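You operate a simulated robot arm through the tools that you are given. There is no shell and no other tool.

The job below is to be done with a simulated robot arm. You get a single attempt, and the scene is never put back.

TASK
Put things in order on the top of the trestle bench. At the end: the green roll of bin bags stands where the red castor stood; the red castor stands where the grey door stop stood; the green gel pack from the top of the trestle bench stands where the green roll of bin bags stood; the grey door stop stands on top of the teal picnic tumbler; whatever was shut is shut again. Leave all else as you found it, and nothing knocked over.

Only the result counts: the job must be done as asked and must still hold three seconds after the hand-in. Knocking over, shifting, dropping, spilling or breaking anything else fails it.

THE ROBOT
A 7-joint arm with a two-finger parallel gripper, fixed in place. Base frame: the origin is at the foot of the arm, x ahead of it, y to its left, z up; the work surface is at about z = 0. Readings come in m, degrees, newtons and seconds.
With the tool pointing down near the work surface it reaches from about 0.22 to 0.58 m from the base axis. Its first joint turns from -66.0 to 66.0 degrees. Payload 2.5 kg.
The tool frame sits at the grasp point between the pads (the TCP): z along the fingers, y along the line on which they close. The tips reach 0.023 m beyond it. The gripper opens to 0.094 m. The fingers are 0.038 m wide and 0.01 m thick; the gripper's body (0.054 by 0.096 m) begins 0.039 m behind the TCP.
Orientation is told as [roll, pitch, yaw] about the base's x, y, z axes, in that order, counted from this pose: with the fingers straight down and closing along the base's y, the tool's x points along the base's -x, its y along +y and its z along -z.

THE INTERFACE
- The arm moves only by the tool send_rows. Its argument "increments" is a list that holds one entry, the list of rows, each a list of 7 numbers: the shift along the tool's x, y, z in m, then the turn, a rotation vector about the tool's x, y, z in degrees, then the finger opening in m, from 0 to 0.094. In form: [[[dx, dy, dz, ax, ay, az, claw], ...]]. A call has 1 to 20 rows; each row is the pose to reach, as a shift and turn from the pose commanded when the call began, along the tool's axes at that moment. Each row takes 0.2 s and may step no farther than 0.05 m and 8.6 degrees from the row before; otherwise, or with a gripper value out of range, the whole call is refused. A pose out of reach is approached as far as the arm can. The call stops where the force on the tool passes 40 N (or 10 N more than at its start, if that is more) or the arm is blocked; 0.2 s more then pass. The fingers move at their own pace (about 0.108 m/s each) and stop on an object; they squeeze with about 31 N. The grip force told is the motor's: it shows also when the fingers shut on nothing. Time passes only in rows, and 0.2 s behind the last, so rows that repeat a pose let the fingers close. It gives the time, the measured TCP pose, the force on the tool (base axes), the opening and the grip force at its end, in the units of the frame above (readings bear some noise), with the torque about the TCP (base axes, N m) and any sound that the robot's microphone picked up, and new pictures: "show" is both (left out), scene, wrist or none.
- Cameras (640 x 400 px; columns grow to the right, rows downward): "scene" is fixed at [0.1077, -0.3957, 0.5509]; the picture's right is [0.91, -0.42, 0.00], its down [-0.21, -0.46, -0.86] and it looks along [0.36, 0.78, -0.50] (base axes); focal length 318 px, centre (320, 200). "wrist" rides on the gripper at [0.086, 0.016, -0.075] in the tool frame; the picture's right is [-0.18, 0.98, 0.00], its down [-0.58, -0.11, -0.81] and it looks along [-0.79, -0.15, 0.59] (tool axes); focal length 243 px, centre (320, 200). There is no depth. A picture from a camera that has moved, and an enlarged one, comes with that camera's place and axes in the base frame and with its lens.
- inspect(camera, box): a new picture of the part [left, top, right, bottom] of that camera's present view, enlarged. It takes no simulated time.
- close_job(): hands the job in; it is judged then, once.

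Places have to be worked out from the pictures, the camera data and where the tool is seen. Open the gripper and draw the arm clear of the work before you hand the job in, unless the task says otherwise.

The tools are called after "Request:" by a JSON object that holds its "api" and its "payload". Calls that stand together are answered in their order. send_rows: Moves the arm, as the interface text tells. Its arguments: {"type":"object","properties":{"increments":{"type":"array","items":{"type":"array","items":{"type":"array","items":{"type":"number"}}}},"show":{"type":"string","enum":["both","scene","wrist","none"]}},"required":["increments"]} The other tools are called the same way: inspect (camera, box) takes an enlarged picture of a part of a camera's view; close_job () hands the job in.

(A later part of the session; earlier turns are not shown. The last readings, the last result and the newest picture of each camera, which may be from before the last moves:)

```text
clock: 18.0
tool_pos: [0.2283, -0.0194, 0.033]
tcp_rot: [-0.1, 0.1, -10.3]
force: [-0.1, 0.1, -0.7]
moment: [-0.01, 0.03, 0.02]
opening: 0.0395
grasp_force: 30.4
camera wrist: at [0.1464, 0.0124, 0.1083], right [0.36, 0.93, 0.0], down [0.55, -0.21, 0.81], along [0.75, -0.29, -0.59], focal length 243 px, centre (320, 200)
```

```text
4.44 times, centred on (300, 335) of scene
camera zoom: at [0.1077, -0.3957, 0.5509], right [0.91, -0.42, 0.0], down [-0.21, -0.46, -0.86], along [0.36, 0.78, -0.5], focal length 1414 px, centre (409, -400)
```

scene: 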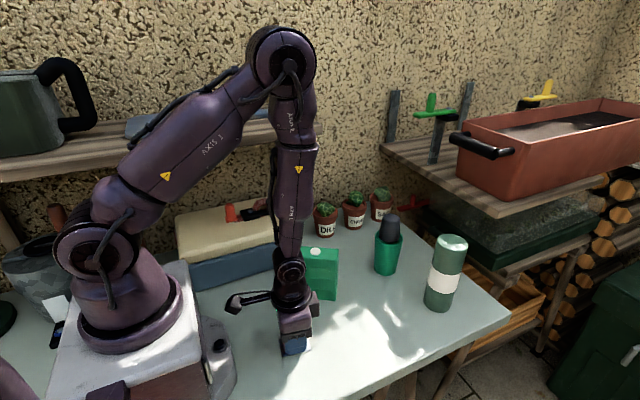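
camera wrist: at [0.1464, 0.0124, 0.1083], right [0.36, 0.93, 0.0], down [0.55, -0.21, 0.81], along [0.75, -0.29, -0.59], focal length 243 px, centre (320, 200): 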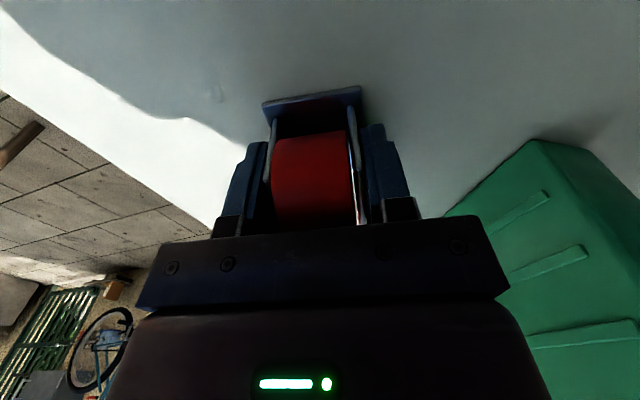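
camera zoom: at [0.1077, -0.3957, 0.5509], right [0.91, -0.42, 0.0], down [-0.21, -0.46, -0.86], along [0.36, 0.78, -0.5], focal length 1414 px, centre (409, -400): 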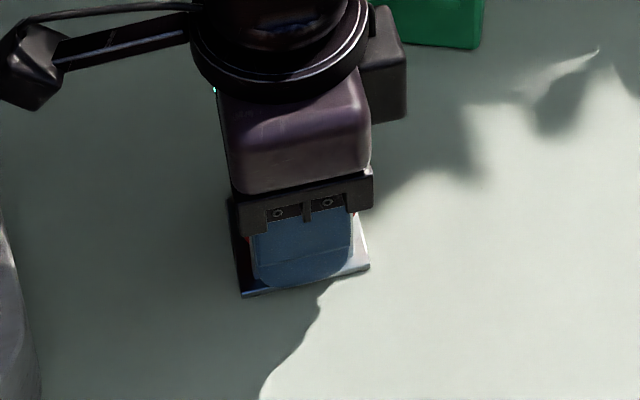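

Gripped at 39.5 mm. I lift the castor 8 cm, carry it to above the door stop's old spot (0.387, -0.039) keeping its orientation, and look.

Request:
{"api": "send_rows", "payload": {"increments": [[[0, 0, -0.02, 0, 0, 0, 0.025], [0, 0, -0.05, 0, 0, 0, 0.025], [0, 0, -0.08, 0, 0, 0, 0.025], [-0.04, 0.0024, -0.08, 0, 0, 0, 0.025], [-0.08, 0.0048, -0.08, 0, 0, 0, 0.025], [-0.12, 0.0072, -0.08, 0, 0, 0, 0.025], [-0.1593, 0.0095, -0.08, 0, 0, 0, 0.025], [-0.1593, 0.0095, -0.065, 0, 0, 0, 0.025], [-0.1593, 0.0095, -0.065, 0, 0, 0, 0.025]]], "show": "both"}}

Request:
{"api": "inspect", "payload": {"camera": "scene", "box": [320, 260, 430, 350]}}

```text
clock: 20.0
tool_pos: [0.3874, -0.0397, 0.0985]
tcp_rot: [0.0, -0.1, -10.4]
force: [0.2, -1.4, -1.3]
moment: [0.01, 0.01, 0.03]
opening: 0.04
grasp_force: 30.9
camera wrist: at [0.3054, -0.0066, 0.1736], right [0.36, 0.93, 0.0], down [0.55, -0.21, 0.81], along [0.75, -0.29, -0.59], focal length 243 px, centre (320, 200)
```

scene: 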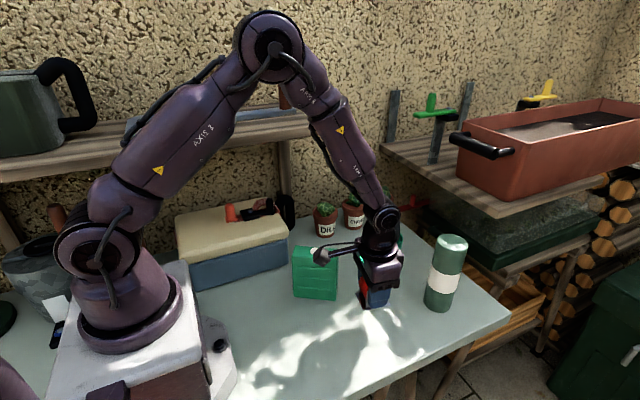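
wrist: 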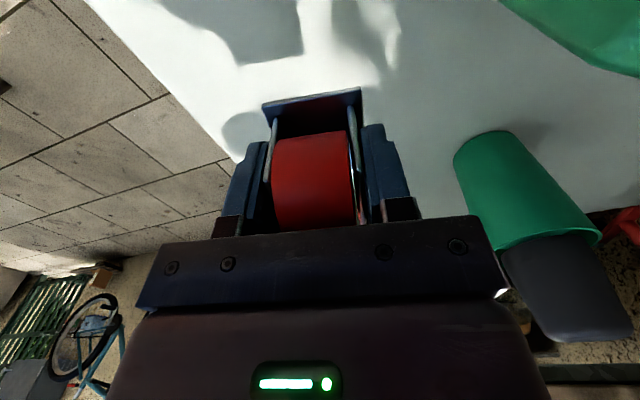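

```text
4.44 times, centred on (375, 305) of scene
camera zoom: at [0.1078, -0.3957, 0.5509], right [0.91, -0.42, 0.0], down [-0.21, -0.46, -0.86], along [0.36, 0.78, -0.5], focal length 1414 px, centre (76, -267)
```

zoom: 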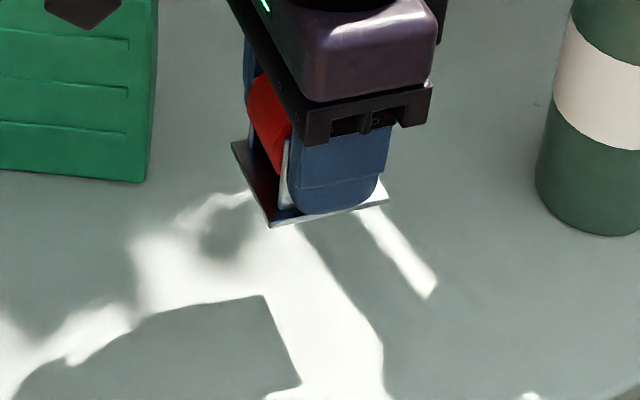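

The castor is held level over the spot. I lower it to about 1 mm above contact, then finish gently.

Request:
{"api": "send_rows", "payload": {"increments": [[[0, 0, 0.02, 0, 0, 0, 0.025], [0, 0, 0.04, 0, 0, 0, 0.025], [0, 0, 0.055, 0, 0, 0, 0.025], [0, 0, 0.061, 0, 0, 0, 0.025], [0, 0, 0.064, 0, 0, 0, 0.025], [0, 0, 0.065, 0, 0, 0, 0.025], [0, 0, 0.065, 0, 0, 0, 0.025]]], "show": "none"}}

```text
clock: 21.6
tool_pos: [0.3869, -0.0387, 0.0324]
tcp_rot: [-0.1, 0.0, -10.4]
force: [0.2, 0.2, -1.5]
moment: [-0.02, 0.02, -0.03]
opening: 0.0397
grasp_force: 31.3
```

Request:
{"api": "send_rows", "payload": {"increments": [[[0, 0, 0.0007, 0, 0, 0, 0.025], [0, 0, 0.0014, 0, 0, 0, 0.025], [0, 0, 0.0014, 0, 0, 0, 0.025]]], "show": "none"}}

```text
clock: 22.4
tool_pos: [0.3878, -0.038, 0.0332]
tcp_rot: [0.0, 0.1, -10.4]
force: [-7.1, 0.5, 20.2]
moment: [0.01, 0.13, 0.01]
opening: 0.0397
grasp_force: 30.6
```

Contact with the bench (20 N). I ease off 1 mm and open the fingers.

Request:
{"api": "send_rows", "payload": {"increments": [[[0, 0, -0.001, 0, 0, 0, 0.025], [0, 0, -0.001, 0, 0, 0, 0.042], [0, 0, -0.001, 0, 0, 0, 0.055], [0, 0, -0.001, 0, 0, 0, 0.07], [0, 0, -0.001, 0, 0, 0, 0.08], [0, 0, -0.001, 0, 0, 0, 0.08]]], "show": "both"}}

Request:
{"api": "inspect", "payload": {"camera": "scene", "box": [320, 270, 430, 350]}}

```text
clock: 23.8
tool_pos: [0.386, -0.039, 0.0332]
tcp_rot: [0.1, 0.0, -10.4]
force: [0.3, -0.5, -0.9]
moment: [0.02, -0.01, -0.03]
opening: 0.0798
grasp_force: 0.0
camera wrist: at [0.3051, -0.0065, 0.1085], right [0.36, 0.93, 0.0], down [0.55, -0.21, 0.81], along [0.75, -0.29, -0.59], focal length 243 px, centre (320, 200)
```

scene: 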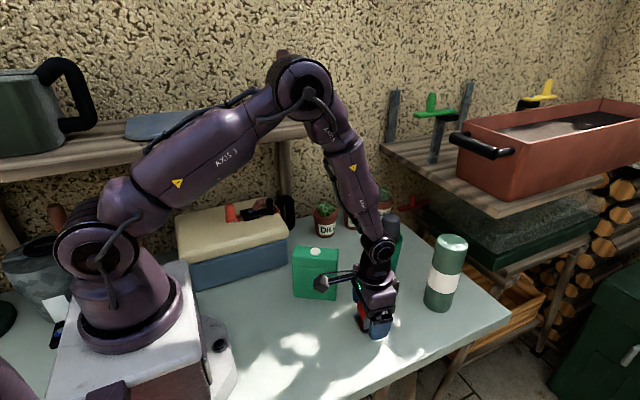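
wrist: 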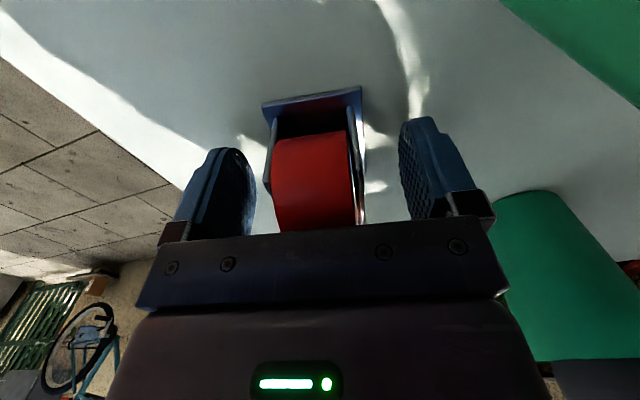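

```text
5.00 times, centred on (375, 310) of scene
camera zoom: at [0.1077, -0.3957, 0.5509], right [0.91, -0.42, 0.0], down [-0.21, -0.46, -0.86], along [0.36, 0.78, -0.5], focal length 1590 px, centre (45, -350)
```

zoom: 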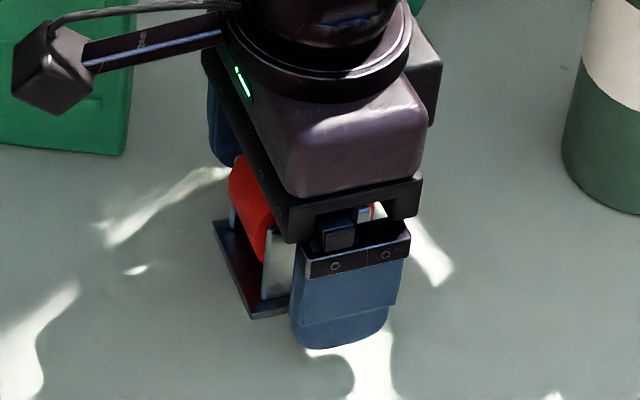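

The castor stands on the door stop's old spot. I retreat straight up, turn back to zero yaw, and move toward the roll for a look.

Request:
{"api": "send_rows", "payload": {"increments": [[[0, 0, -0.02, 0, 0, 0, 0.08], [0, 0, -0.06, 0, 0, 0, 0.08], [0, 0, -0.1, 0, 0, 0, 0.09], [0, 0, -0.14, 0, 0, 0, 0.094], [0, 0, -0.18, 0, 0, -4, 0.094], [-0.03, -0.002, -0.2, 0, 0, -8, 0.094], [-0.06, -0.004, -0.2, 0, 0, -10.4, 0.094], [-0.0859, -0.0056, -0.2, 0, 0, -10.4, 0.094], [-0.0859, -0.0056, -0.2, 0, 0, -10.4, 0.094]]], "show": "both"}}

Request:
{"api": "inspect", "payload": {"camera": "scene", "box": [320, 250, 480, 350]}}

```text
clock: 25.8
tool_pos: [0.4696, -0.0592, 0.2326]
tcp_rot: [0.1, -0.1, 0.0]
force: [0.6, 0.8, 0.2]
moment: [0.01, 0.04, -0.01]
opening: 0.0941
grasp_force: 0.1
camera wrist: at [0.3844, -0.0425, 0.3084], right [0.18, 0.98, 0.0], down [0.58, -0.11, 0.81], along [0.79, -0.15, -0.59], focal length 243 px, centre (320, 200)
```

scene: 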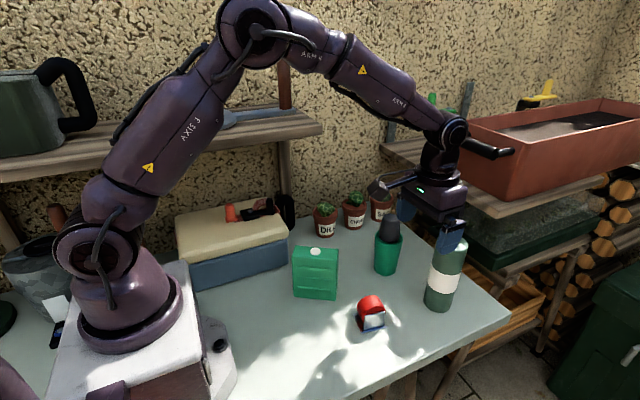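
wrist: 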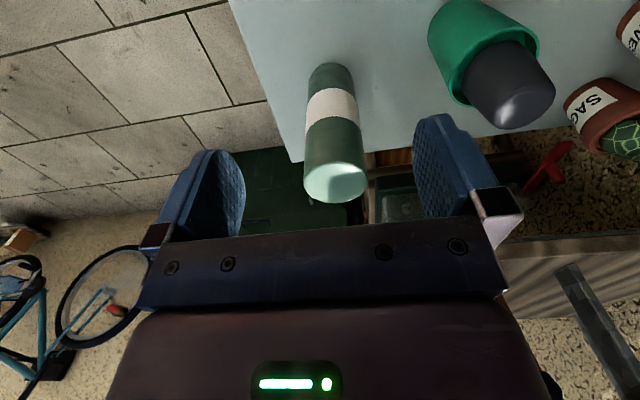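

```text
4.00 times, centred on (400, 300) of scene
camera zoom: at [0.1077, -0.3957, 0.5509], right [0.91, -0.42, 0.0], down [-0.21, -0.46, -0.86], along [0.36, 0.78, -0.5], focal length 1272 px, centre (0, -200)
```

zoom: 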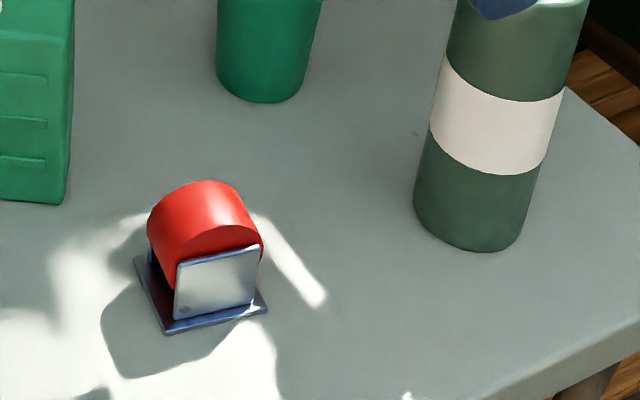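

The castor's centre reads about (0.386, -0.0385) – good. The roll is at about (0.549, -0.060), ~60 mm across and ~0.166 high; I move over it and descend to TCP z ≈ 0.138 so the palm stays clear of its top.

Request:
{"api": "send_rows", "payload": {"increments": [[[-0.03, -0.0005, 0, 0, 0, 0, 0.094], [-0.06, -0.0005, 0, 0, 0, 0, 0.094], [-0.0795, -0.0005, 0, 0, 0, 0, 0.094], [-0.0795, -0.0005, 0.02, 0, 0, 0, 0.094], [-0.0795, -0.0005, 0.045, 0, 0, 0, 0.094], [-0.0795, -0.0005, 0.045, 0, 0, 0, 0.094]]], "show": "both"}}

Request:
{"api": "inspect", "payload": {"camera": "scene", "box": [390, 180, 510, 320]}}

```text
clock: 27.2
tool_pos: [0.5501, -0.061, 0.1872]
tcp_rot: [0.0, 0.0, 0.0]
force: [-0.7, -0.7, -0.9]
moment: [0.02, -0.02, 0.01]
opening: 0.0937
grasp_force: 0.0
camera wrist: at [0.464, -0.0436, 0.2627], right [0.18, 0.98, 0.0], down [0.58, -0.11, 0.81], along [0.79, -0.15, -0.59], focal length 243 px, centre (320, 200)
```

scene: 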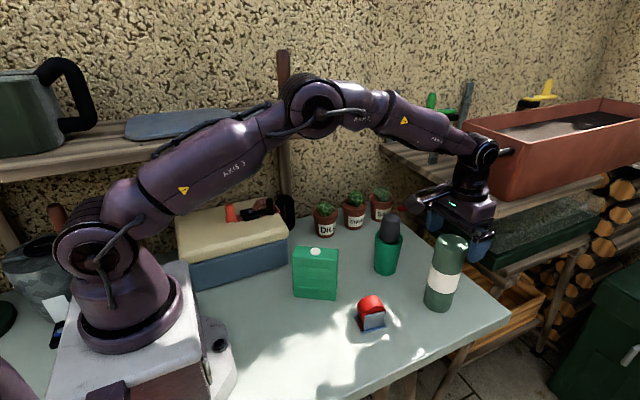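
wrist: 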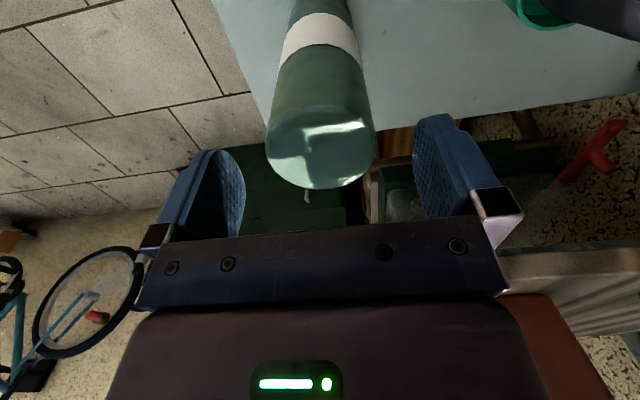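

```text
2.86 times, centred on (450, 250) of scene
camera zoom: at [0.1077, -0.3957, 0.5509], right [0.91, -0.42, 0.0], down [-0.21, -0.46, -0.86], along [0.36, 0.78, -0.5], focal length 909 px, centre (-51, 57)
```

zoom: 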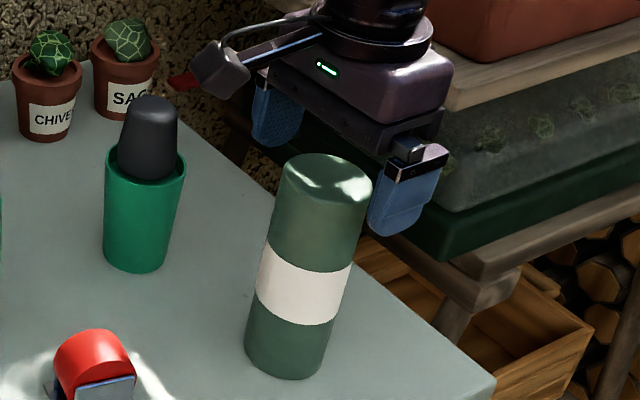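

Perspective checks agree the roll is within ~2–3 mm of the tool axis. I make that small correction and descend around it.

Request:
{"api": "send_rows", "payload": {"increments": [[[0.002, 0.0015, 0.0, 0, 0, 0, 0.094], [0.002, 0.0015, 0.015, 0, 0, 0, 0.094], [0.002, 0.0015, 0.03, 0, 0, 0, 0.094], [0.002, 0.0015, 0.042, 0, 0, 0, 0.094], [0.002, 0.0015, 0.049, 0, 0, 0, 0.094], [0.002, 0.0015, 0.049, 0, 0, 0, 0.094]]], "show": "both"}}

Request:
{"api": "inspect", "payload": {"camera": "scene", "box": [390, 180, 510, 320]}}

```text
clock: 28.6
tool_pos: [0.5484, -0.0589, 0.1391]
tcp_rot: [0.0, 0.0, 0.0]
force: [-0.9, -0.6, 0.1]
moment: [-0.01, 0.0, -0.02]
opening: 0.0939
grasp_force: 0.2
camera wrist: at [0.4617, -0.0419, 0.2148], right [0.18, 0.98, 0.0], down [0.58, -0.11, 0.81], along [0.79, -0.15, -0.59], focal length 243 px, centre (320, 200)
```

scene: 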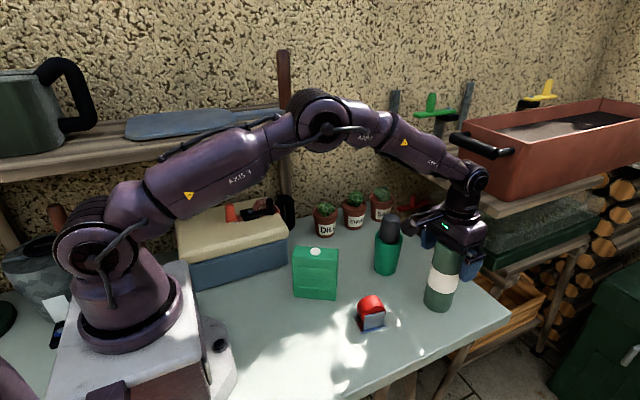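
wrist: 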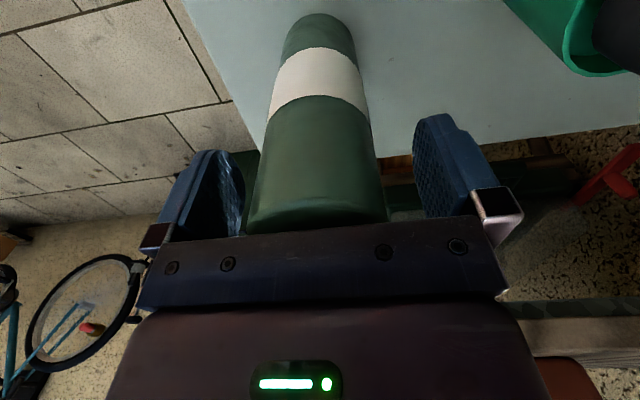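

```text
2.86 times, centred on (450, 250) of scene
camera zoom: at [0.1077, -0.3957, 0.5509], right [0.91, -0.42, 0.0], down [-0.21, -0.46, -0.86], along [0.36, 0.78, -0.5], focal length 909 px, centre (-51, 57)
```

zoom: 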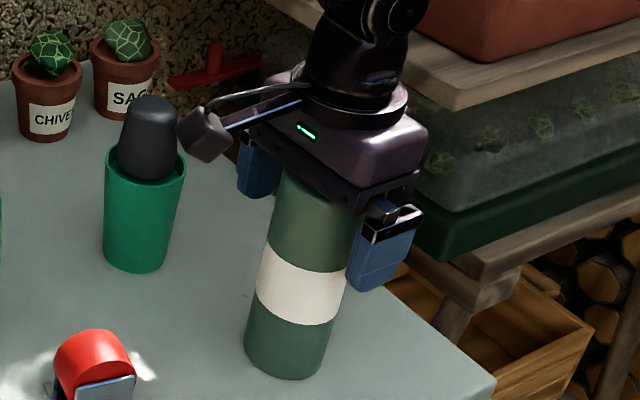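

The roll is centred between the fingers with no contact. I close on it.

Request:
{"api": "send_rows", "payload": {"increments": [[[0, 0, 0, 0, 0, 0, 0.07], [0, 0, 0, 0, 0, 0, 0.045], [0, 0, 0, 0, 0, 0, 0.045], [0, 0, 0, 0, 0, 0, 0.045]]], "show": "wrist"}}

```text
clock: 29.6
tool_pos: [0.5485, -0.0589, 0.1399]
tcp_rot: [0.0, 0.0, 0.0]
force: [0.8, -0.9, 0.7]
moment: [-0.11, -0.08, 0.0]
opening: 0.056
grasp_force: 31.2
camera wrist: at [0.4618, -0.042, 0.215], right [0.18, 0.98, 0.0], down [0.58, -0.11, 0.81], along [0.79, -0.15, -0.59], focal length 243 px, centre (320, 200)
```

wrist: 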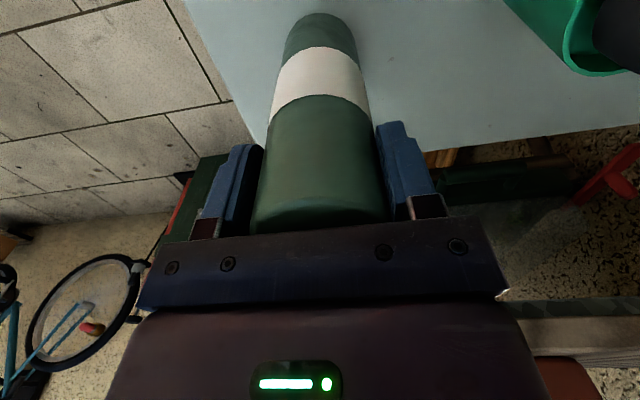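

Gripped at 56 mm. I lift it 11 cm and carry it over the castor to above the castor's old spot (0.228, -0.0195).

Request:
{"api": "send_rows", "payload": {"increments": [[[0, 0, -0.015, 0, 0, 0, 0.045], [0, 0, -0.045, 0, 0, 0, 0.045], [0, 0, -0.08, 0, 0, 0, 0.045], [0, 0, -0.11, 0, 0, 0, 0.045], [0.03, 0.004, -0.11, 0, 0, 0, 0.045], [0.065, 0.008, -0.11, 0, 0, 0, 0.045], [0.105, 0.013, -0.11, 0, 0, 0, 0.045], [0.145, 0.018, -0.11, 0, 0, 0, 0.045], [0.185, 0.023, -0.11, 0, 0, 0, 0.045], [0.225, 0.028, -0.11, 0, 0, 0, 0.045], [0.26, 0.033, -0.11, 0, 0, 0, 0.045], [0.295, 0.037, -0.11, 0, 0, 0, 0.045], [0.32, 0.039, -0.11, 0, 0, 0, 0.045], [0.32, 0.039, -0.11, 0, 0, 0, 0.045]]], "show": "both"}}

Request:
{"api": "inspect", "payload": {"camera": "scene", "box": [220, 200, 420, 370]}}

```text
clock: 32.6
tool_pos: [0.2267, -0.0193, 0.2497]
tcp_rot: [0.0, -0.1, -0.1]
force: [0.0, -1.1, -2.5]
moment: [-0.03, -0.01, 0.0]
opening: 0.0556
grasp_force: 31.2
camera wrist: at [0.1407, -0.003, 0.3255], right [0.18, 0.98, 0.0], down [0.58, -0.11, 0.81], along [0.79, -0.15, -0.59], focal length 243 px, centre (320, 200)
```

scene: 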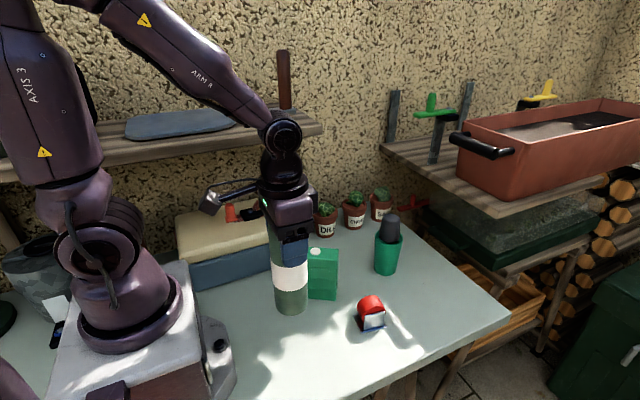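
wrist: 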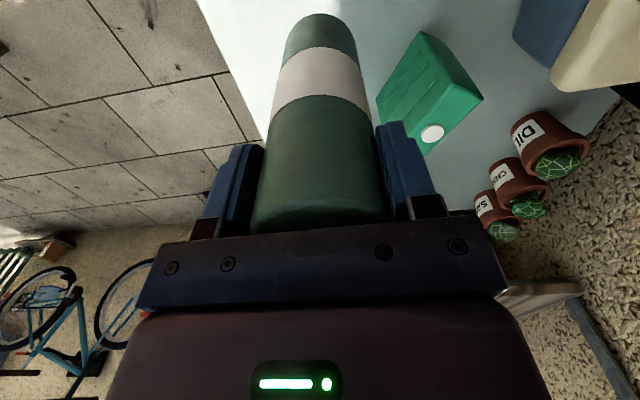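

```text
2.35 times, centred on (320, 285) of scene
camera zoom: at [0.1077, -0.3957, 0.5509], right [0.91, -0.42, 0.0], down [-0.21, -0.46, -0.86], along [0.36, 0.78, -0.5], focal length 748 px, centre (320, 0)
```

zoom: 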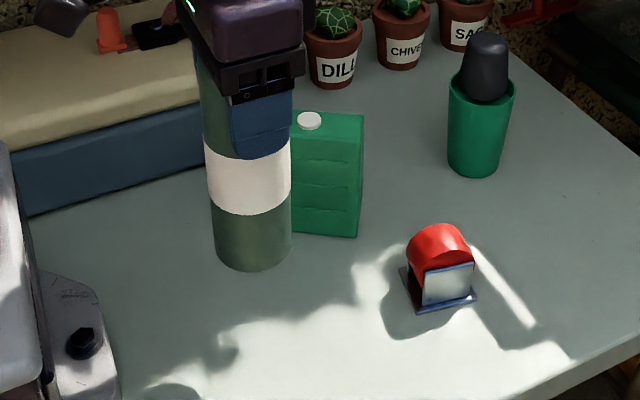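

The roll hangs vertical above the castor's old spot. I lower it to just above the bench.

Request:
{"api": "send_rows", "payload": {"increments": [[[0, 0, 0.025, 0, 0, 0, 0.045], [0, 0, 0.055, 0, 0, 0, 0.045], [0, 0, 0.08, 0, 0, 0, 0.045], [0, 0, 0.097, 0, 0, 0, 0.045], [0, 0, 0.105, 0, 0, 0, 0.045], [0, 0, 0.1085, 0, 0, 0, 0.045], [0, 0, 0.1085, 0, 0, 0, 0.045]]], "show": "scene"}}

```text
clock: 34.2
tool_pos: [0.2286, -0.0199, 0.1403]
tcp_rot: [0.0, 0.1, 0.1]
force: [0.2, 0.3, -2.6]
moment: [0.01, -0.03, 0.0]
opening: 0.0556
grasp_force: 30.9
```

scene: 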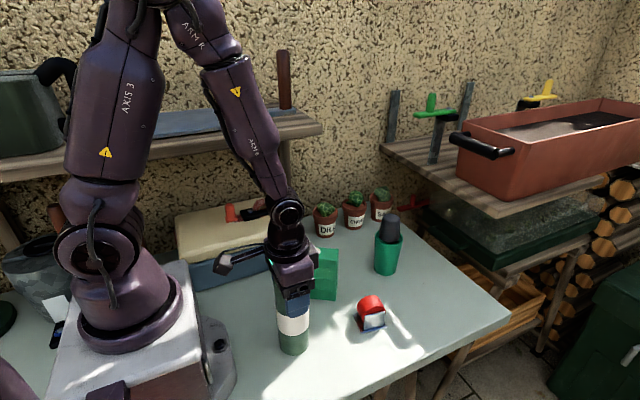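

Request:
{"api": "send_rows", "payload": {"increments": [[[0, 0, 0.001, 0, 0, 0, 0.045], [0, 0, 0.0018, 0, 0, 0, 0.045], [0, 0, 0.0018, 0, 0, 0, 0.045]]], "show": "none"}}

```text
clock: 35.0
tool_pos: [0.2282, -0.0201, 0.1389]
tcp_rot: [0.0, -0.2, 0.0]
force: [0.7, -2.4, 15.1]
moment: [0.08, -0.1, -0.11]
opening: 0.0552
grasp_force: 31.0
```

The roll touches the bench (15 N). I ease off about a millimetre and release.

Request:
{"api": "send_rows", "payload": {"increments": [[[0, 0, -0.001, 0, 0, 0, 0.045], [0, 0, -0.001, 0, 0, 0, 0.058], [0, 0, -0.001, 0, 0, 0, 0.066], [0, 0, -0.001, 0, 0, 0, 0.076], [0, 0, -0.001, 0, 0, 0, 0.08], [0, 0, -0.001, 0, 0, 0, 0.08]]], "show": "both"}}

Request:
{"api": "inspect", "payload": {"camera": "scene", "box": [230, 220, 370, 370]}}

```text
clock: 36.4
tool_pos: [0.2272, -0.0201, 0.1399]
tcp_rot: [0.0, 0.0, -0.1]
force: [0.2, 0.5, -0.5]
moment: [-0.01, 0.03, 0.0]
opening: 0.0798
grasp_force: 0.0
camera wrist: at [0.1412, -0.0029, 0.2153], right [0.18, 0.98, 0.0], down [0.58, -0.11, 0.81], along [0.79, -0.15, -0.59], focal length 243 px, centre (320, 200)
```

scene: 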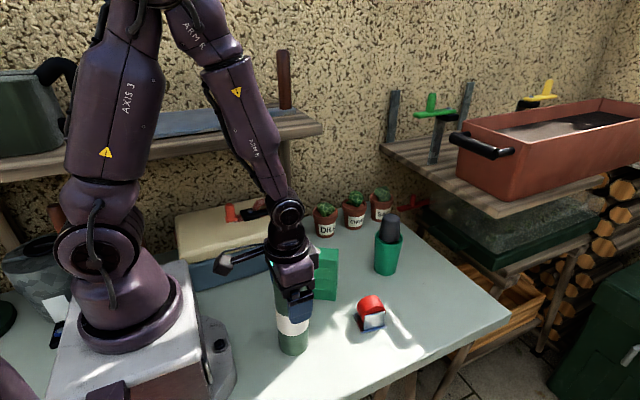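
wrist: 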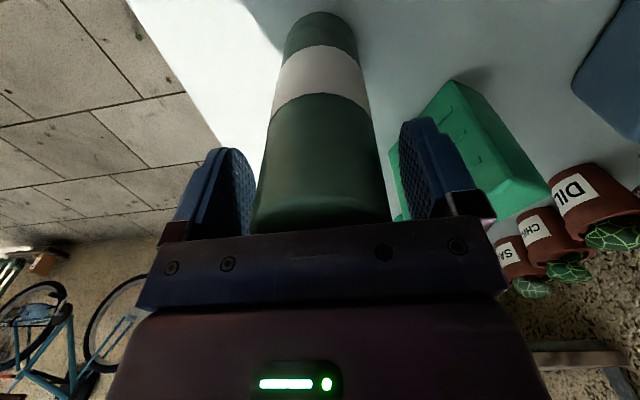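

```text
2.67 times, centred on (300, 295) of scene
camera zoom: at [0.1077, -0.3957, 0.5509], right [0.91, -0.42, 0.0], down [-0.21, -0.46, -0.86], along [0.36, 0.78, -0.5], focal length 848 px, centre (373, -53)
```

zoom: 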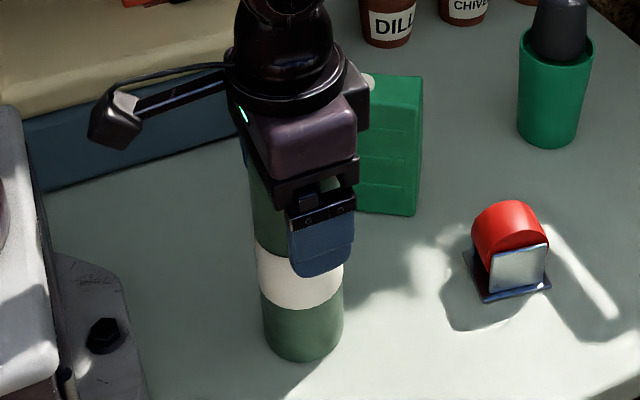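

The roll stands on the castor's old spot. I rise straight up, then move over the gel pack while turning the tool ~31° to line up with its faces.

Request:
{"api": "send_rows", "payload": {"increments": [[[0, 0, -0.02, 0, 0, 0, 0.08], [0, 0, -0.055, 0, 0, 0, 0.08], [0, 0, -0.09, 0, 0, 0, 0.08], [0, 0, -0.13, 0, 0, 0, 0.08], [-0.02, 0.025, -0.13, 0, 0, 7.8, 0.07], [-0.043, 0.05, -0.13, 0, 0, 15.6, 0.07], [-0.065, 0.075, -0.13, 0, 0, 23.4, 0.07], [-0.087, 0.099, -0.13, 0, 0, 31.3, 0.07], [-0.087, 0.099, -0.11, 0, 0, 31.3, 0.07], [-0.087, 0.099, -0.11, 0, 0, 31.3, 0.07]]], "show": "both"}}

Request:
{"api": "inspect", "payload": {"camera": "scene", "box": [240, 200, 400, 370]}}

Request:
{"api": "inspect", "payload": {"camera": "wrist", "box": [220, 0, 440, 150]}}

```text
clock: 38.6
tool_pos: [0.3154, 0.0792, 0.2498]
tcp_rot: [0.0, 0.0, -31.3]
force: [0.3, 0.2, 0.6]
moment: [0.0, 0.03, -0.01]
opening: 0.0702
grasp_force: 0.0
camera wrist: at [0.2497, 0.1392, 0.3253], right [0.67, 0.74, 0.0], down [0.44, -0.4, 0.81], along [0.6, -0.54, -0.59], focal length 243 px, centre (320, 200)
```

scene: 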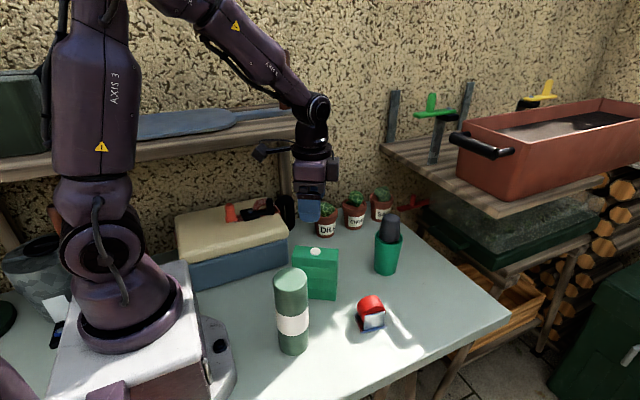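
wrist: 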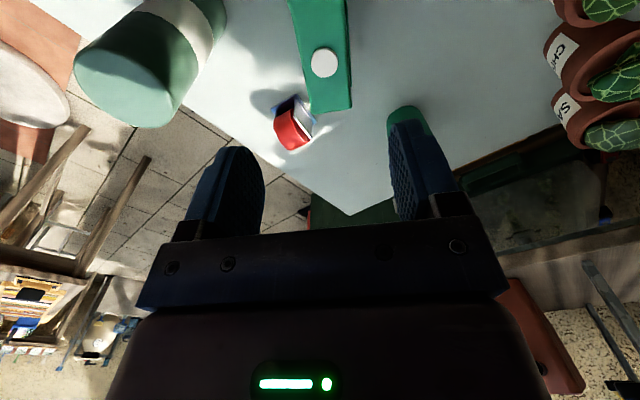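

```text
2.35 times, centred on (320, 285) of scene
camera zoom: at [0.1078, -0.3957, 0.5509], right [0.91, -0.42, 0.0], down [-0.21, -0.46, -0.86], along [0.36, 0.78, -0.5], focal length 748 px, centre (320, 0)
```

zoom: 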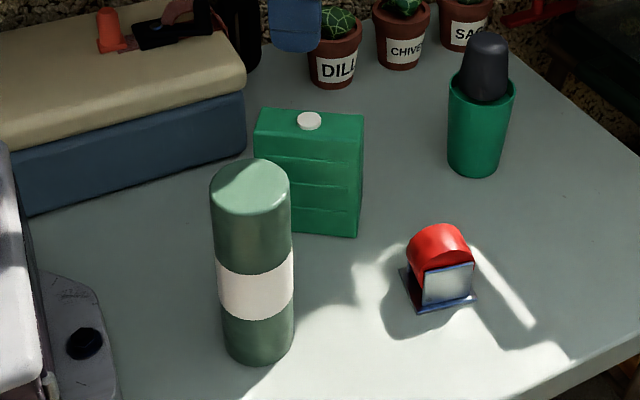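

```text
2.67 times, centred on (330, 75) of wrist
camera zoom: at [0.2497, 0.1392, 0.3253], right [0.67, 0.74, 0.0], down [0.44, -0.4, 0.81], along [0.6, -0.54, -0.59], focal length 647 px, centre (293, 533)
```

zoom: 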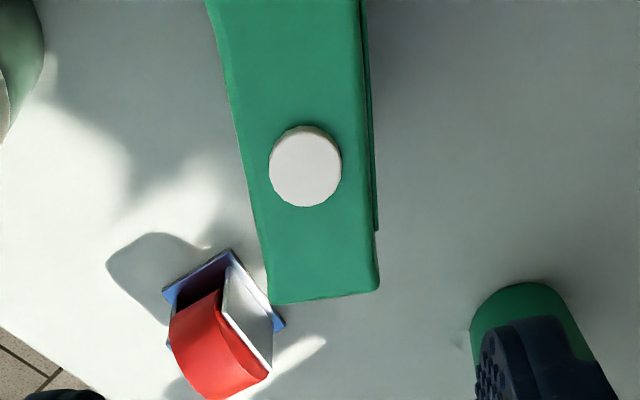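

The cap centre (≈ pack centre) is at about (0.319, 0.082) with yaw ≈ -32.5°, thickness ≈ 39 mm. I correct for that and descend in steps to TCP z ≈ 0.115, then look.

Request:
{"api": "send_rows", "payload": {"increments": [[[-0.0009, 0.0033, 0.02, 0, 0, 1.2, 0.07], [-0.0009, 0.0033, 0.06, 0, 0, 1.2, 0.075], [-0.0009, 0.0033, 0.1, 0, 0, 1.2, 0.075], [-0.0009, 0.0033, 0.125, 0, 0, 1.2, 0.075], [-0.0009, 0.0033, 0.135, 0, 0, 1.2, 0.075], [-0.0009, 0.0033, 0.135, 0, 0, 1.2, 0.075]]], "show": "both"}}

Request:
{"api": "inspect", "payload": {"camera": "scene", "box": [250, 190, 380, 310]}}

```text
clock: 40.0
tool_pos: [0.3174, 0.0825, 0.1144]
tcp_rot: [0.0, -0.1, -32.5]
force: [0.3, 0.3, -0.4]
moment: [0.01, 0.0, 0.01]
opening: 0.0752
grasp_force: 0.1
camera wrist: at [0.2538, 0.1429, 0.19], right [0.68, 0.73, 0.0], down [0.43, -0.4, 0.81], along [0.59, -0.55, -0.59], focal length 243 px, centre (320, 200)
```

scene: 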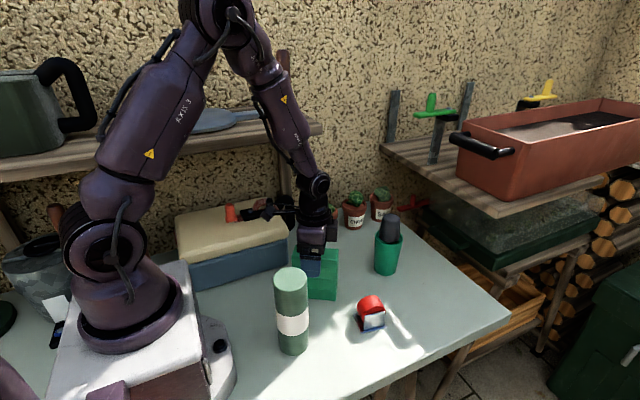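
wrist: 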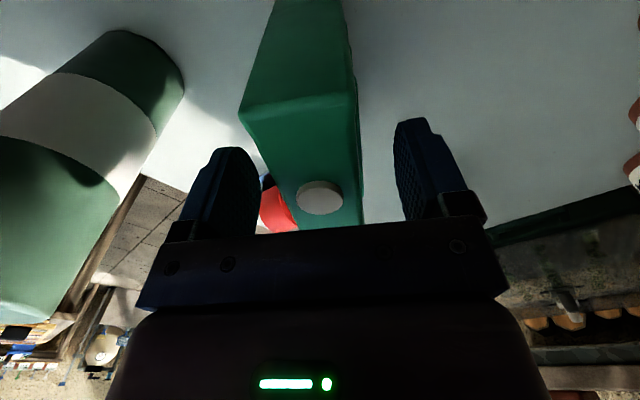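

```text
3.33 times, centred on (315, 250) of scene
camera zoom: at [0.1077, -0.3957, 0.5509], right [0.91, -0.42, 0.0], down [-0.21, -0.46, -0.86], along [0.36, 0.78, -0.5], focal length 1060 px, centre (337, 33)
```

zoom: 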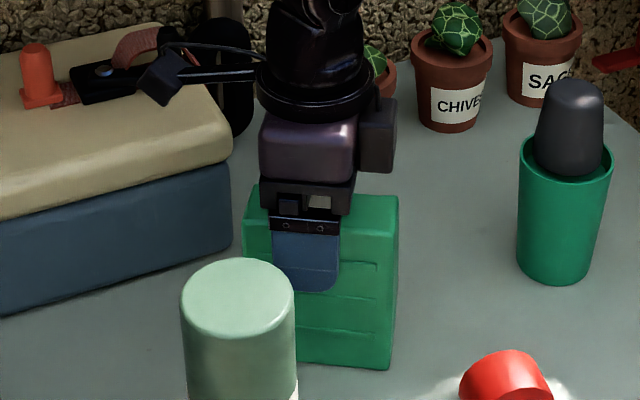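

Clear all round; the cap top is about z 0.12, so TCP z ≈ 0.094 leaves the palm ~13 mm clear. I descend the rest and close on the pack.

Request:
{"api": "send_rows", "payload": {"increments": [[[0, 0, 0.01, 0, 0, 0, 0.075], [0, 0, 0.02, 0, 0, 0, 0.075], [0, 0, 0.02, 0, 0, 0, 0.075], [0, 0, 0.02, 0, 0, 0, 0.05], [0, 0, 0.02, 0, 0, 0, 0.025], [0, 0, 0.02, 0, 0, 0, 0.025], [0, 0, 0.02, 0, 0, 0, 0.025]]], "show": "both"}}

Request:
{"api": "inspect", "payload": {"camera": "scene", "box": [250, 190, 380, 310]}}

```text
clock: 41.6
tool_pos: [0.3178, 0.0815, 0.0945]
tcp_rot: [0.0, 0.0, -32.5]
force: [0.2, -1.3, -0.4]
moment: [-0.04, -0.11, -0.04]
opening: 0.042
grasp_force: 30.6
camera wrist: at [0.2535, 0.1425, 0.1701], right [0.68, 0.73, 0.0], down [0.43, -0.4, 0.81], along [0.59, -0.55, -0.59], focal length 243 px, centre (320, 200)
```

scene: 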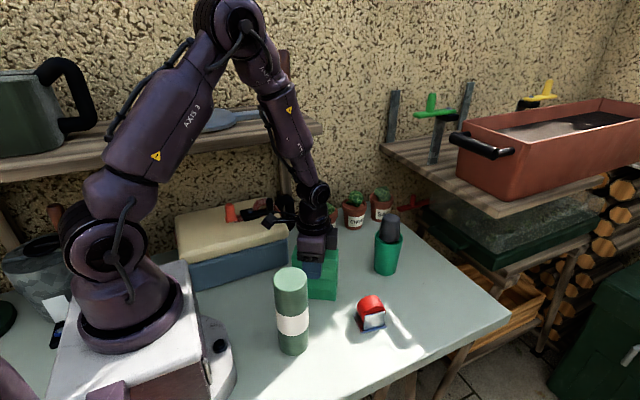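
wrist: 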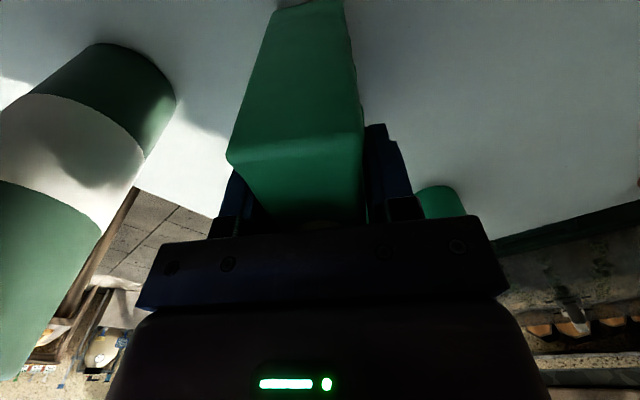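

```text
3.33 times, centred on (315, 250) of scene
camera zoom: at [0.1077, -0.3957, 0.5509], right [0.91, -0.42, 0.0], down [-0.21, -0.46, -0.86], along [0.36, 0.78, -0.5], focal length 1060 px, centre (337, 33)
```

zoom: 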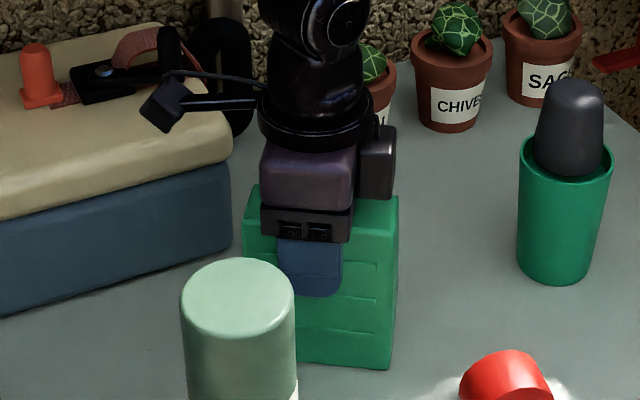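

Gripped at 42 mm. I lift it 9 cm and carry it along the clear diagonal to above the roll's old spot (0.548, -0.059).

Request:
{"api": "send_rows", "payload": {"increments": [[[0, 0, -0.01, 0, 0, 0, 0.025], [0, 0, -0.035, 0, 0, 0, 0.025], [0, 0, -0.065, 0, 0, 0, 0.025], [0, 0, -0.09, 0, 0, 0, 0.025], [-0.03, 0.0005, -0.09, 0, 0, 0, 0.025], [-0.07, 0.0012, -0.09, 0, 0, 0, 0.025], [-0.11, 0.002, -0.09, 0, 0, 0, 0.025], [-0.15, 0.0027, -0.09, 0, 0, 0, 0.025], [-0.19, 0.0034, -0.09, 0, 0, 0, 0.025], [-0.23, 0.0041, -0.09, 0, 0, 0, 0.025], [-0.255, 0.0045, -0.09, 0, 0, 0, 0.025], [-0.27, 0.0048, -0.09, 0, 0, 0, 0.025], [-0.27, 0.0048, -0.09, 0, 0, 0, 0.025]]], "show": "both"}}

Request:
{"api": "inspect", "payload": {"camera": "scene", "box": [340, 160, 520, 330]}}

```text
clock: 44.4
tool_pos: [0.5476, -0.0601, 0.1841]
tcp_rot: [0.0, 0.2, -32.6]
force: [-0.7, 0.3, -3.1]
moment: [0.0, 0.0, -0.01]
opening: 0.042
grasp_force: 30.9
camera wrist: at [0.4844, 0.0016, 0.2599], right [0.68, 0.73, 0.0], down [0.43, -0.4, 0.81], along [0.59, -0.55, -0.59], focal length 243 px, centre (320, 200)
```

scene: 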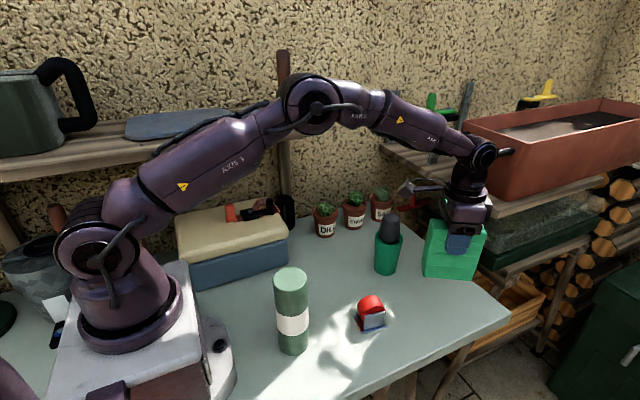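
wrist: 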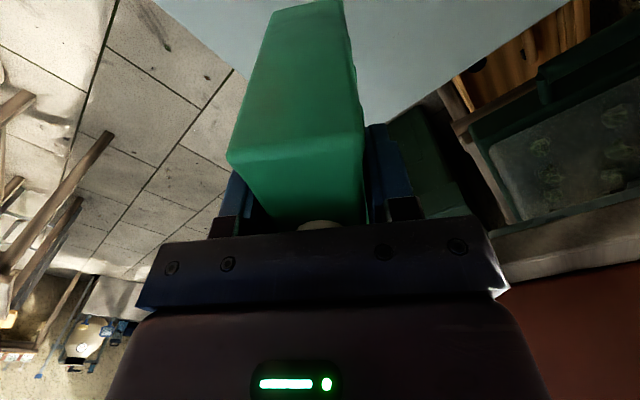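

```text
2.35 times, centred on (430, 245) of scene
camera zoom: at [0.1078, -0.3957, 0.5509], right [0.91, -0.42, 0.0], down [-0.21, -0.46, -0.86], along [0.36, 0.78, -0.5], focal length 748 px, centre (61, 94)
```

zoom: 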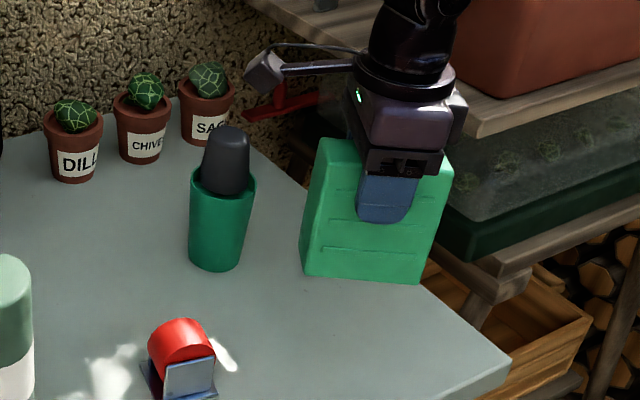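

The pack hangs upright over the roll's old spot (centre ≈ (0.549, -0.058)). I lower it to just above the bench.

Request:
{"api": "send_rows", "payload": {"increments": [[[0, 0, 0.02, 0, 0, 0, 0.025], [0, 0, 0.045, 0, 0, 0, 0.025], [0, 0, 0.068, 0, 0, 0, 0.025], [0, 0, 0.081, 0, 0, 0, 0.025], [0, 0, 0.086, 0, 0, 0, 0.025], [0, 0, 0.0885, 0, 0, 0, 0.025], [0, 0, 0.0885, 0, 0, 0, 0.025]]], "show": "scene"}}

```text
clock: 46.0
tool_pos: [0.5496, -0.0596, 0.0956]
tcp_rot: [0.0, 0.0, -32.6]
force: [0.1, -0.2, -3.2]
moment: [-0.02, 0.04, 0.01]
opening: 0.0421
grasp_force: 31.0
```

scene: 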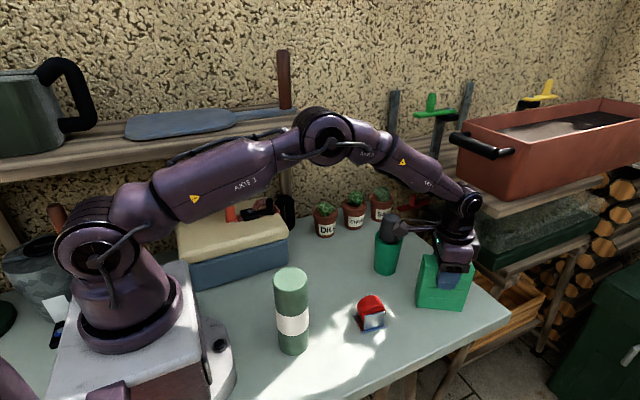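

The wrist-camera arm looks near the door stop in this view; I zoom to make sure there is a gap before going on.

Request:
{"api": "inspect", "payload": {"camera": "scene", "box": [360, 200, 480, 320]}}

Request:
{"api": "inspect", "payload": {"camera": "wrist", "box": [160, 0, 560, 240]}}

```text
3.33 times, centred on (420, 260) of scene
camera zoom: at [0.1078, -0.3957, 0.5509], right [0.91, -0.42, 0.0], down [-0.21, -0.46, -0.86], along [0.36, 0.78, -0.5], focal length 1060 px, centre (-13, 0)
```

zoom: 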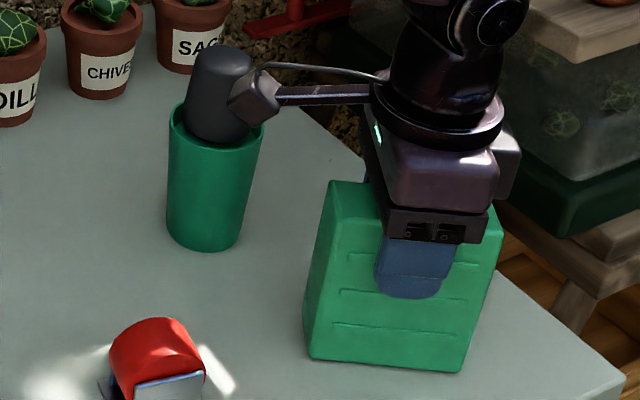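

```text
1.60 times, centred on (360, 120) of wrist
camera zoom: at [0.4841, 0.0011, 0.1716], right [0.68, 0.73, 0.0], down [0.43, -0.4, 0.81], along [0.59, -0.55, -0.59], focal length 388 px, centre (256, 328)
```

zoom: 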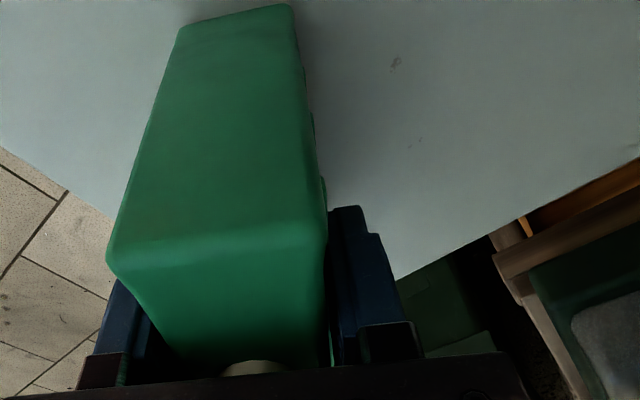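

There's a clear gap of several cm (the camera box is in front of the door stop). I finish lowering the last millimetre or two.

Request:
{"api": "send_rows", "payload": {"increments": [[[0, 0, 0.001, 0, 0, 0, 0.025], [0, 0, 0.0018, 0, 0, 0, 0.025], [0, 0, 0.0018, 0, 0, 0, 0.025]]], "show": "none"}}

```text
clock: 46.8
tool_pos: [0.5475, -0.0592, 0.0954]
tcp_rot: [0.0, 0.0, -32.6]
force: [-1.2, 0.5, -1.7]
moment: [-0.02, -0.01, 0.04]
opening: 0.042
grasp_force: 30.7
```

Request:
{"api": "send_rows", "payload": {"increments": [[[0, 0, 0.0008, 0, 0, 0, 0.025], [0, 0, 0.0008, 0, 0, 0, 0.025]]], "show": "none"}}

```text
clock: 47.4
tool_pos: [0.5486, -0.0584, 0.094]
tcp_rot: [0.1, 0.0, -32.4]
force: [-4.5, 2.4, 7.9]
moment: [0.03, 0.49, -0.11]
opening: 0.042
grasp_force: 31.1
```

Contact (≈ 11 N net). I ease 0.4 mm and open the fingers.

Request:
{"api": "send_rows", "payload": {"increments": [[[0, 0, -0.0004, 0, 0, 0, 0.025], [0, 0, -0.0004, 0, 0, 0, 0.044], [0, 0, -0.0004, 0, 0, 0, 0.052], [0, 0, -0.0004, 0, 0, 0, 0.062], [0, 0, -0.0004, 0, 0, 0, 0.07], [0, 0, -0.0004, 0, 0, 0, 0.07]]], "show": "both"}}

Request:
{"api": "inspect", "payload": {"camera": "scene", "box": [360, 200, 480, 320]}}

```text
clock: 48.8
tool_pos: [0.548, -0.0598, 0.0944]
tcp_rot: [0.0, 0.0, -32.5]
force: [-0.1, 0.4, -0.1]
moment: [-0.03, 0.03, -0.03]
opening: 0.07
grasp_force: 0.1
camera wrist: at [0.4841, 0.0011, 0.1695], right [0.68, 0.73, 0.0], down [0.43, -0.4, 0.81], along [0.59, -0.55, -0.59], focal length 243 px, centre (320, 200)
```

scene: 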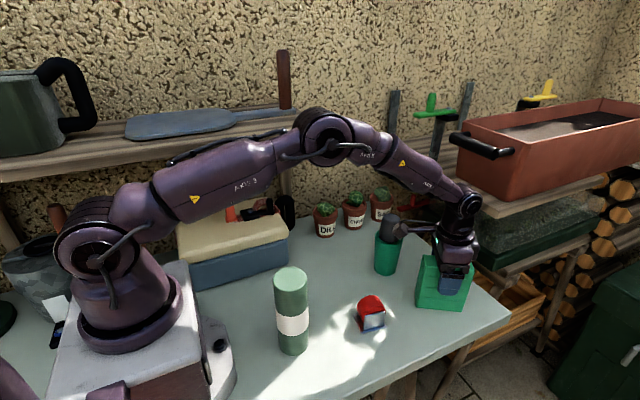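
wrist: 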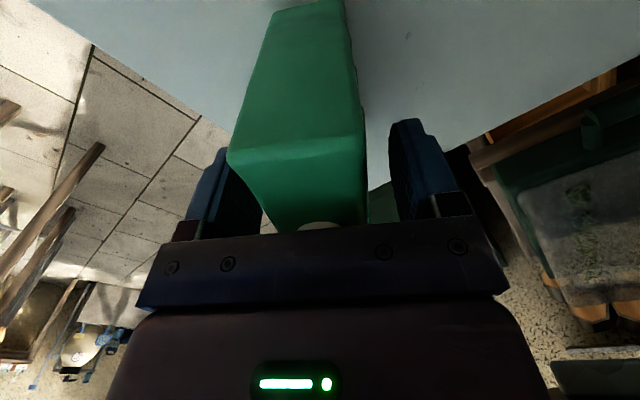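

```text
3.33 times, centred on (420, 260) of scene
camera zoom: at [0.1077, -0.3957, 0.5509], right [0.91, -0.42, 0.0], down [-0.21, -0.46, -0.86], along [0.36, 0.78, -0.5], focal length 1060 px, centre (-13, 0)
```

zoom: 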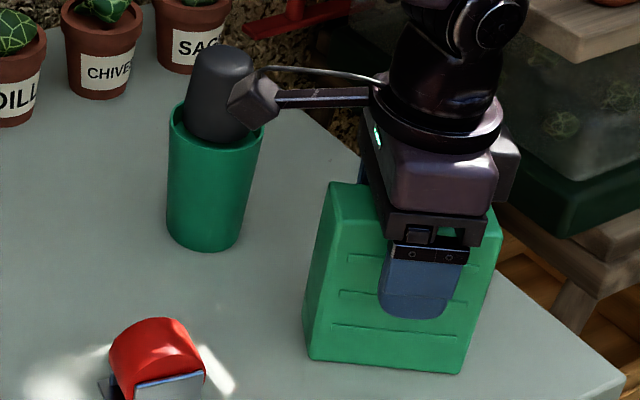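

The pack stands free. I withdraw straight up, then turn back and park the arm high near its start pose.

Request:
{"api": "send_rows", "payload": {"increments": [[[0, 0, -0.02, 0, 0, 0, 0.07], [0, 0, -0.06, 0, 0, 0, 0.07], [0, 0, -0.1, 0, 0, 0, 0.07], [0, 0, -0.14, 0, 0, 0, 0.07], [0, 0, -0.18, 0, 0, 0, 0.08], [0.02, -0.016, -0.21, 0, 0, -5, 0.09], [0.045, -0.036, -0.235, 0, 0, -12, 0.094], [0.07, -0.055, -0.25, 0, 0, -19, 0.094], [0.095, -0.075, -0.26, 0, 0, -26, 0.094], [0.1238, -0.0979, -0.264, 0, 0, -32.5, 0.094], [0.1238, -0.0979, -0.264, 0, 0, -32.5, 0.094]]], "show": "both"}}

Request:
{"api": "inspect", "payload": {"camera": "scene", "box": [240, 190, 520, 365]}}

```text
clock: 51.2
tool_pos: [0.3902, -0.0744, 0.3591]
tcp_rot: [0.0, -0.1, 0.1]
force: [0.0, 0.2, 0.1]
moment: [0.04, -0.01, -0.01]
opening: 0.0942
grasp_force: 0.0
camera wrist: at [0.3038, -0.058, 0.4338], right [0.18, 0.98, 0.0], down [0.58, -0.11, 0.81], along [0.79, -0.15, -0.59], focal length 243 px, centre (320, 200)
```

scene: 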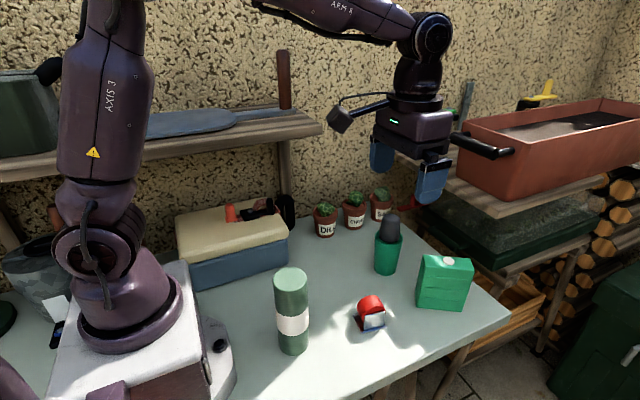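
wrist: 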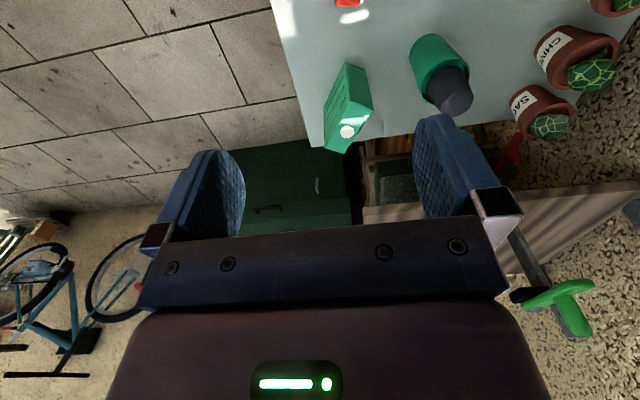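

```text
2.29 times, centred on (380, 278) of scene
camera zoom: at [0.1077, -0.3957, 0.5509], right [0.91, -0.42, 0.0], down [-0.21, -0.46, -0.86], along [0.36, 0.78, -0.5], focal length 727 px, centre (183, 23)
```

zoom: 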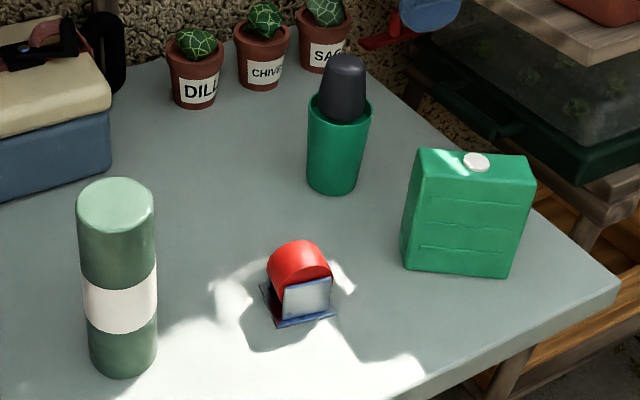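

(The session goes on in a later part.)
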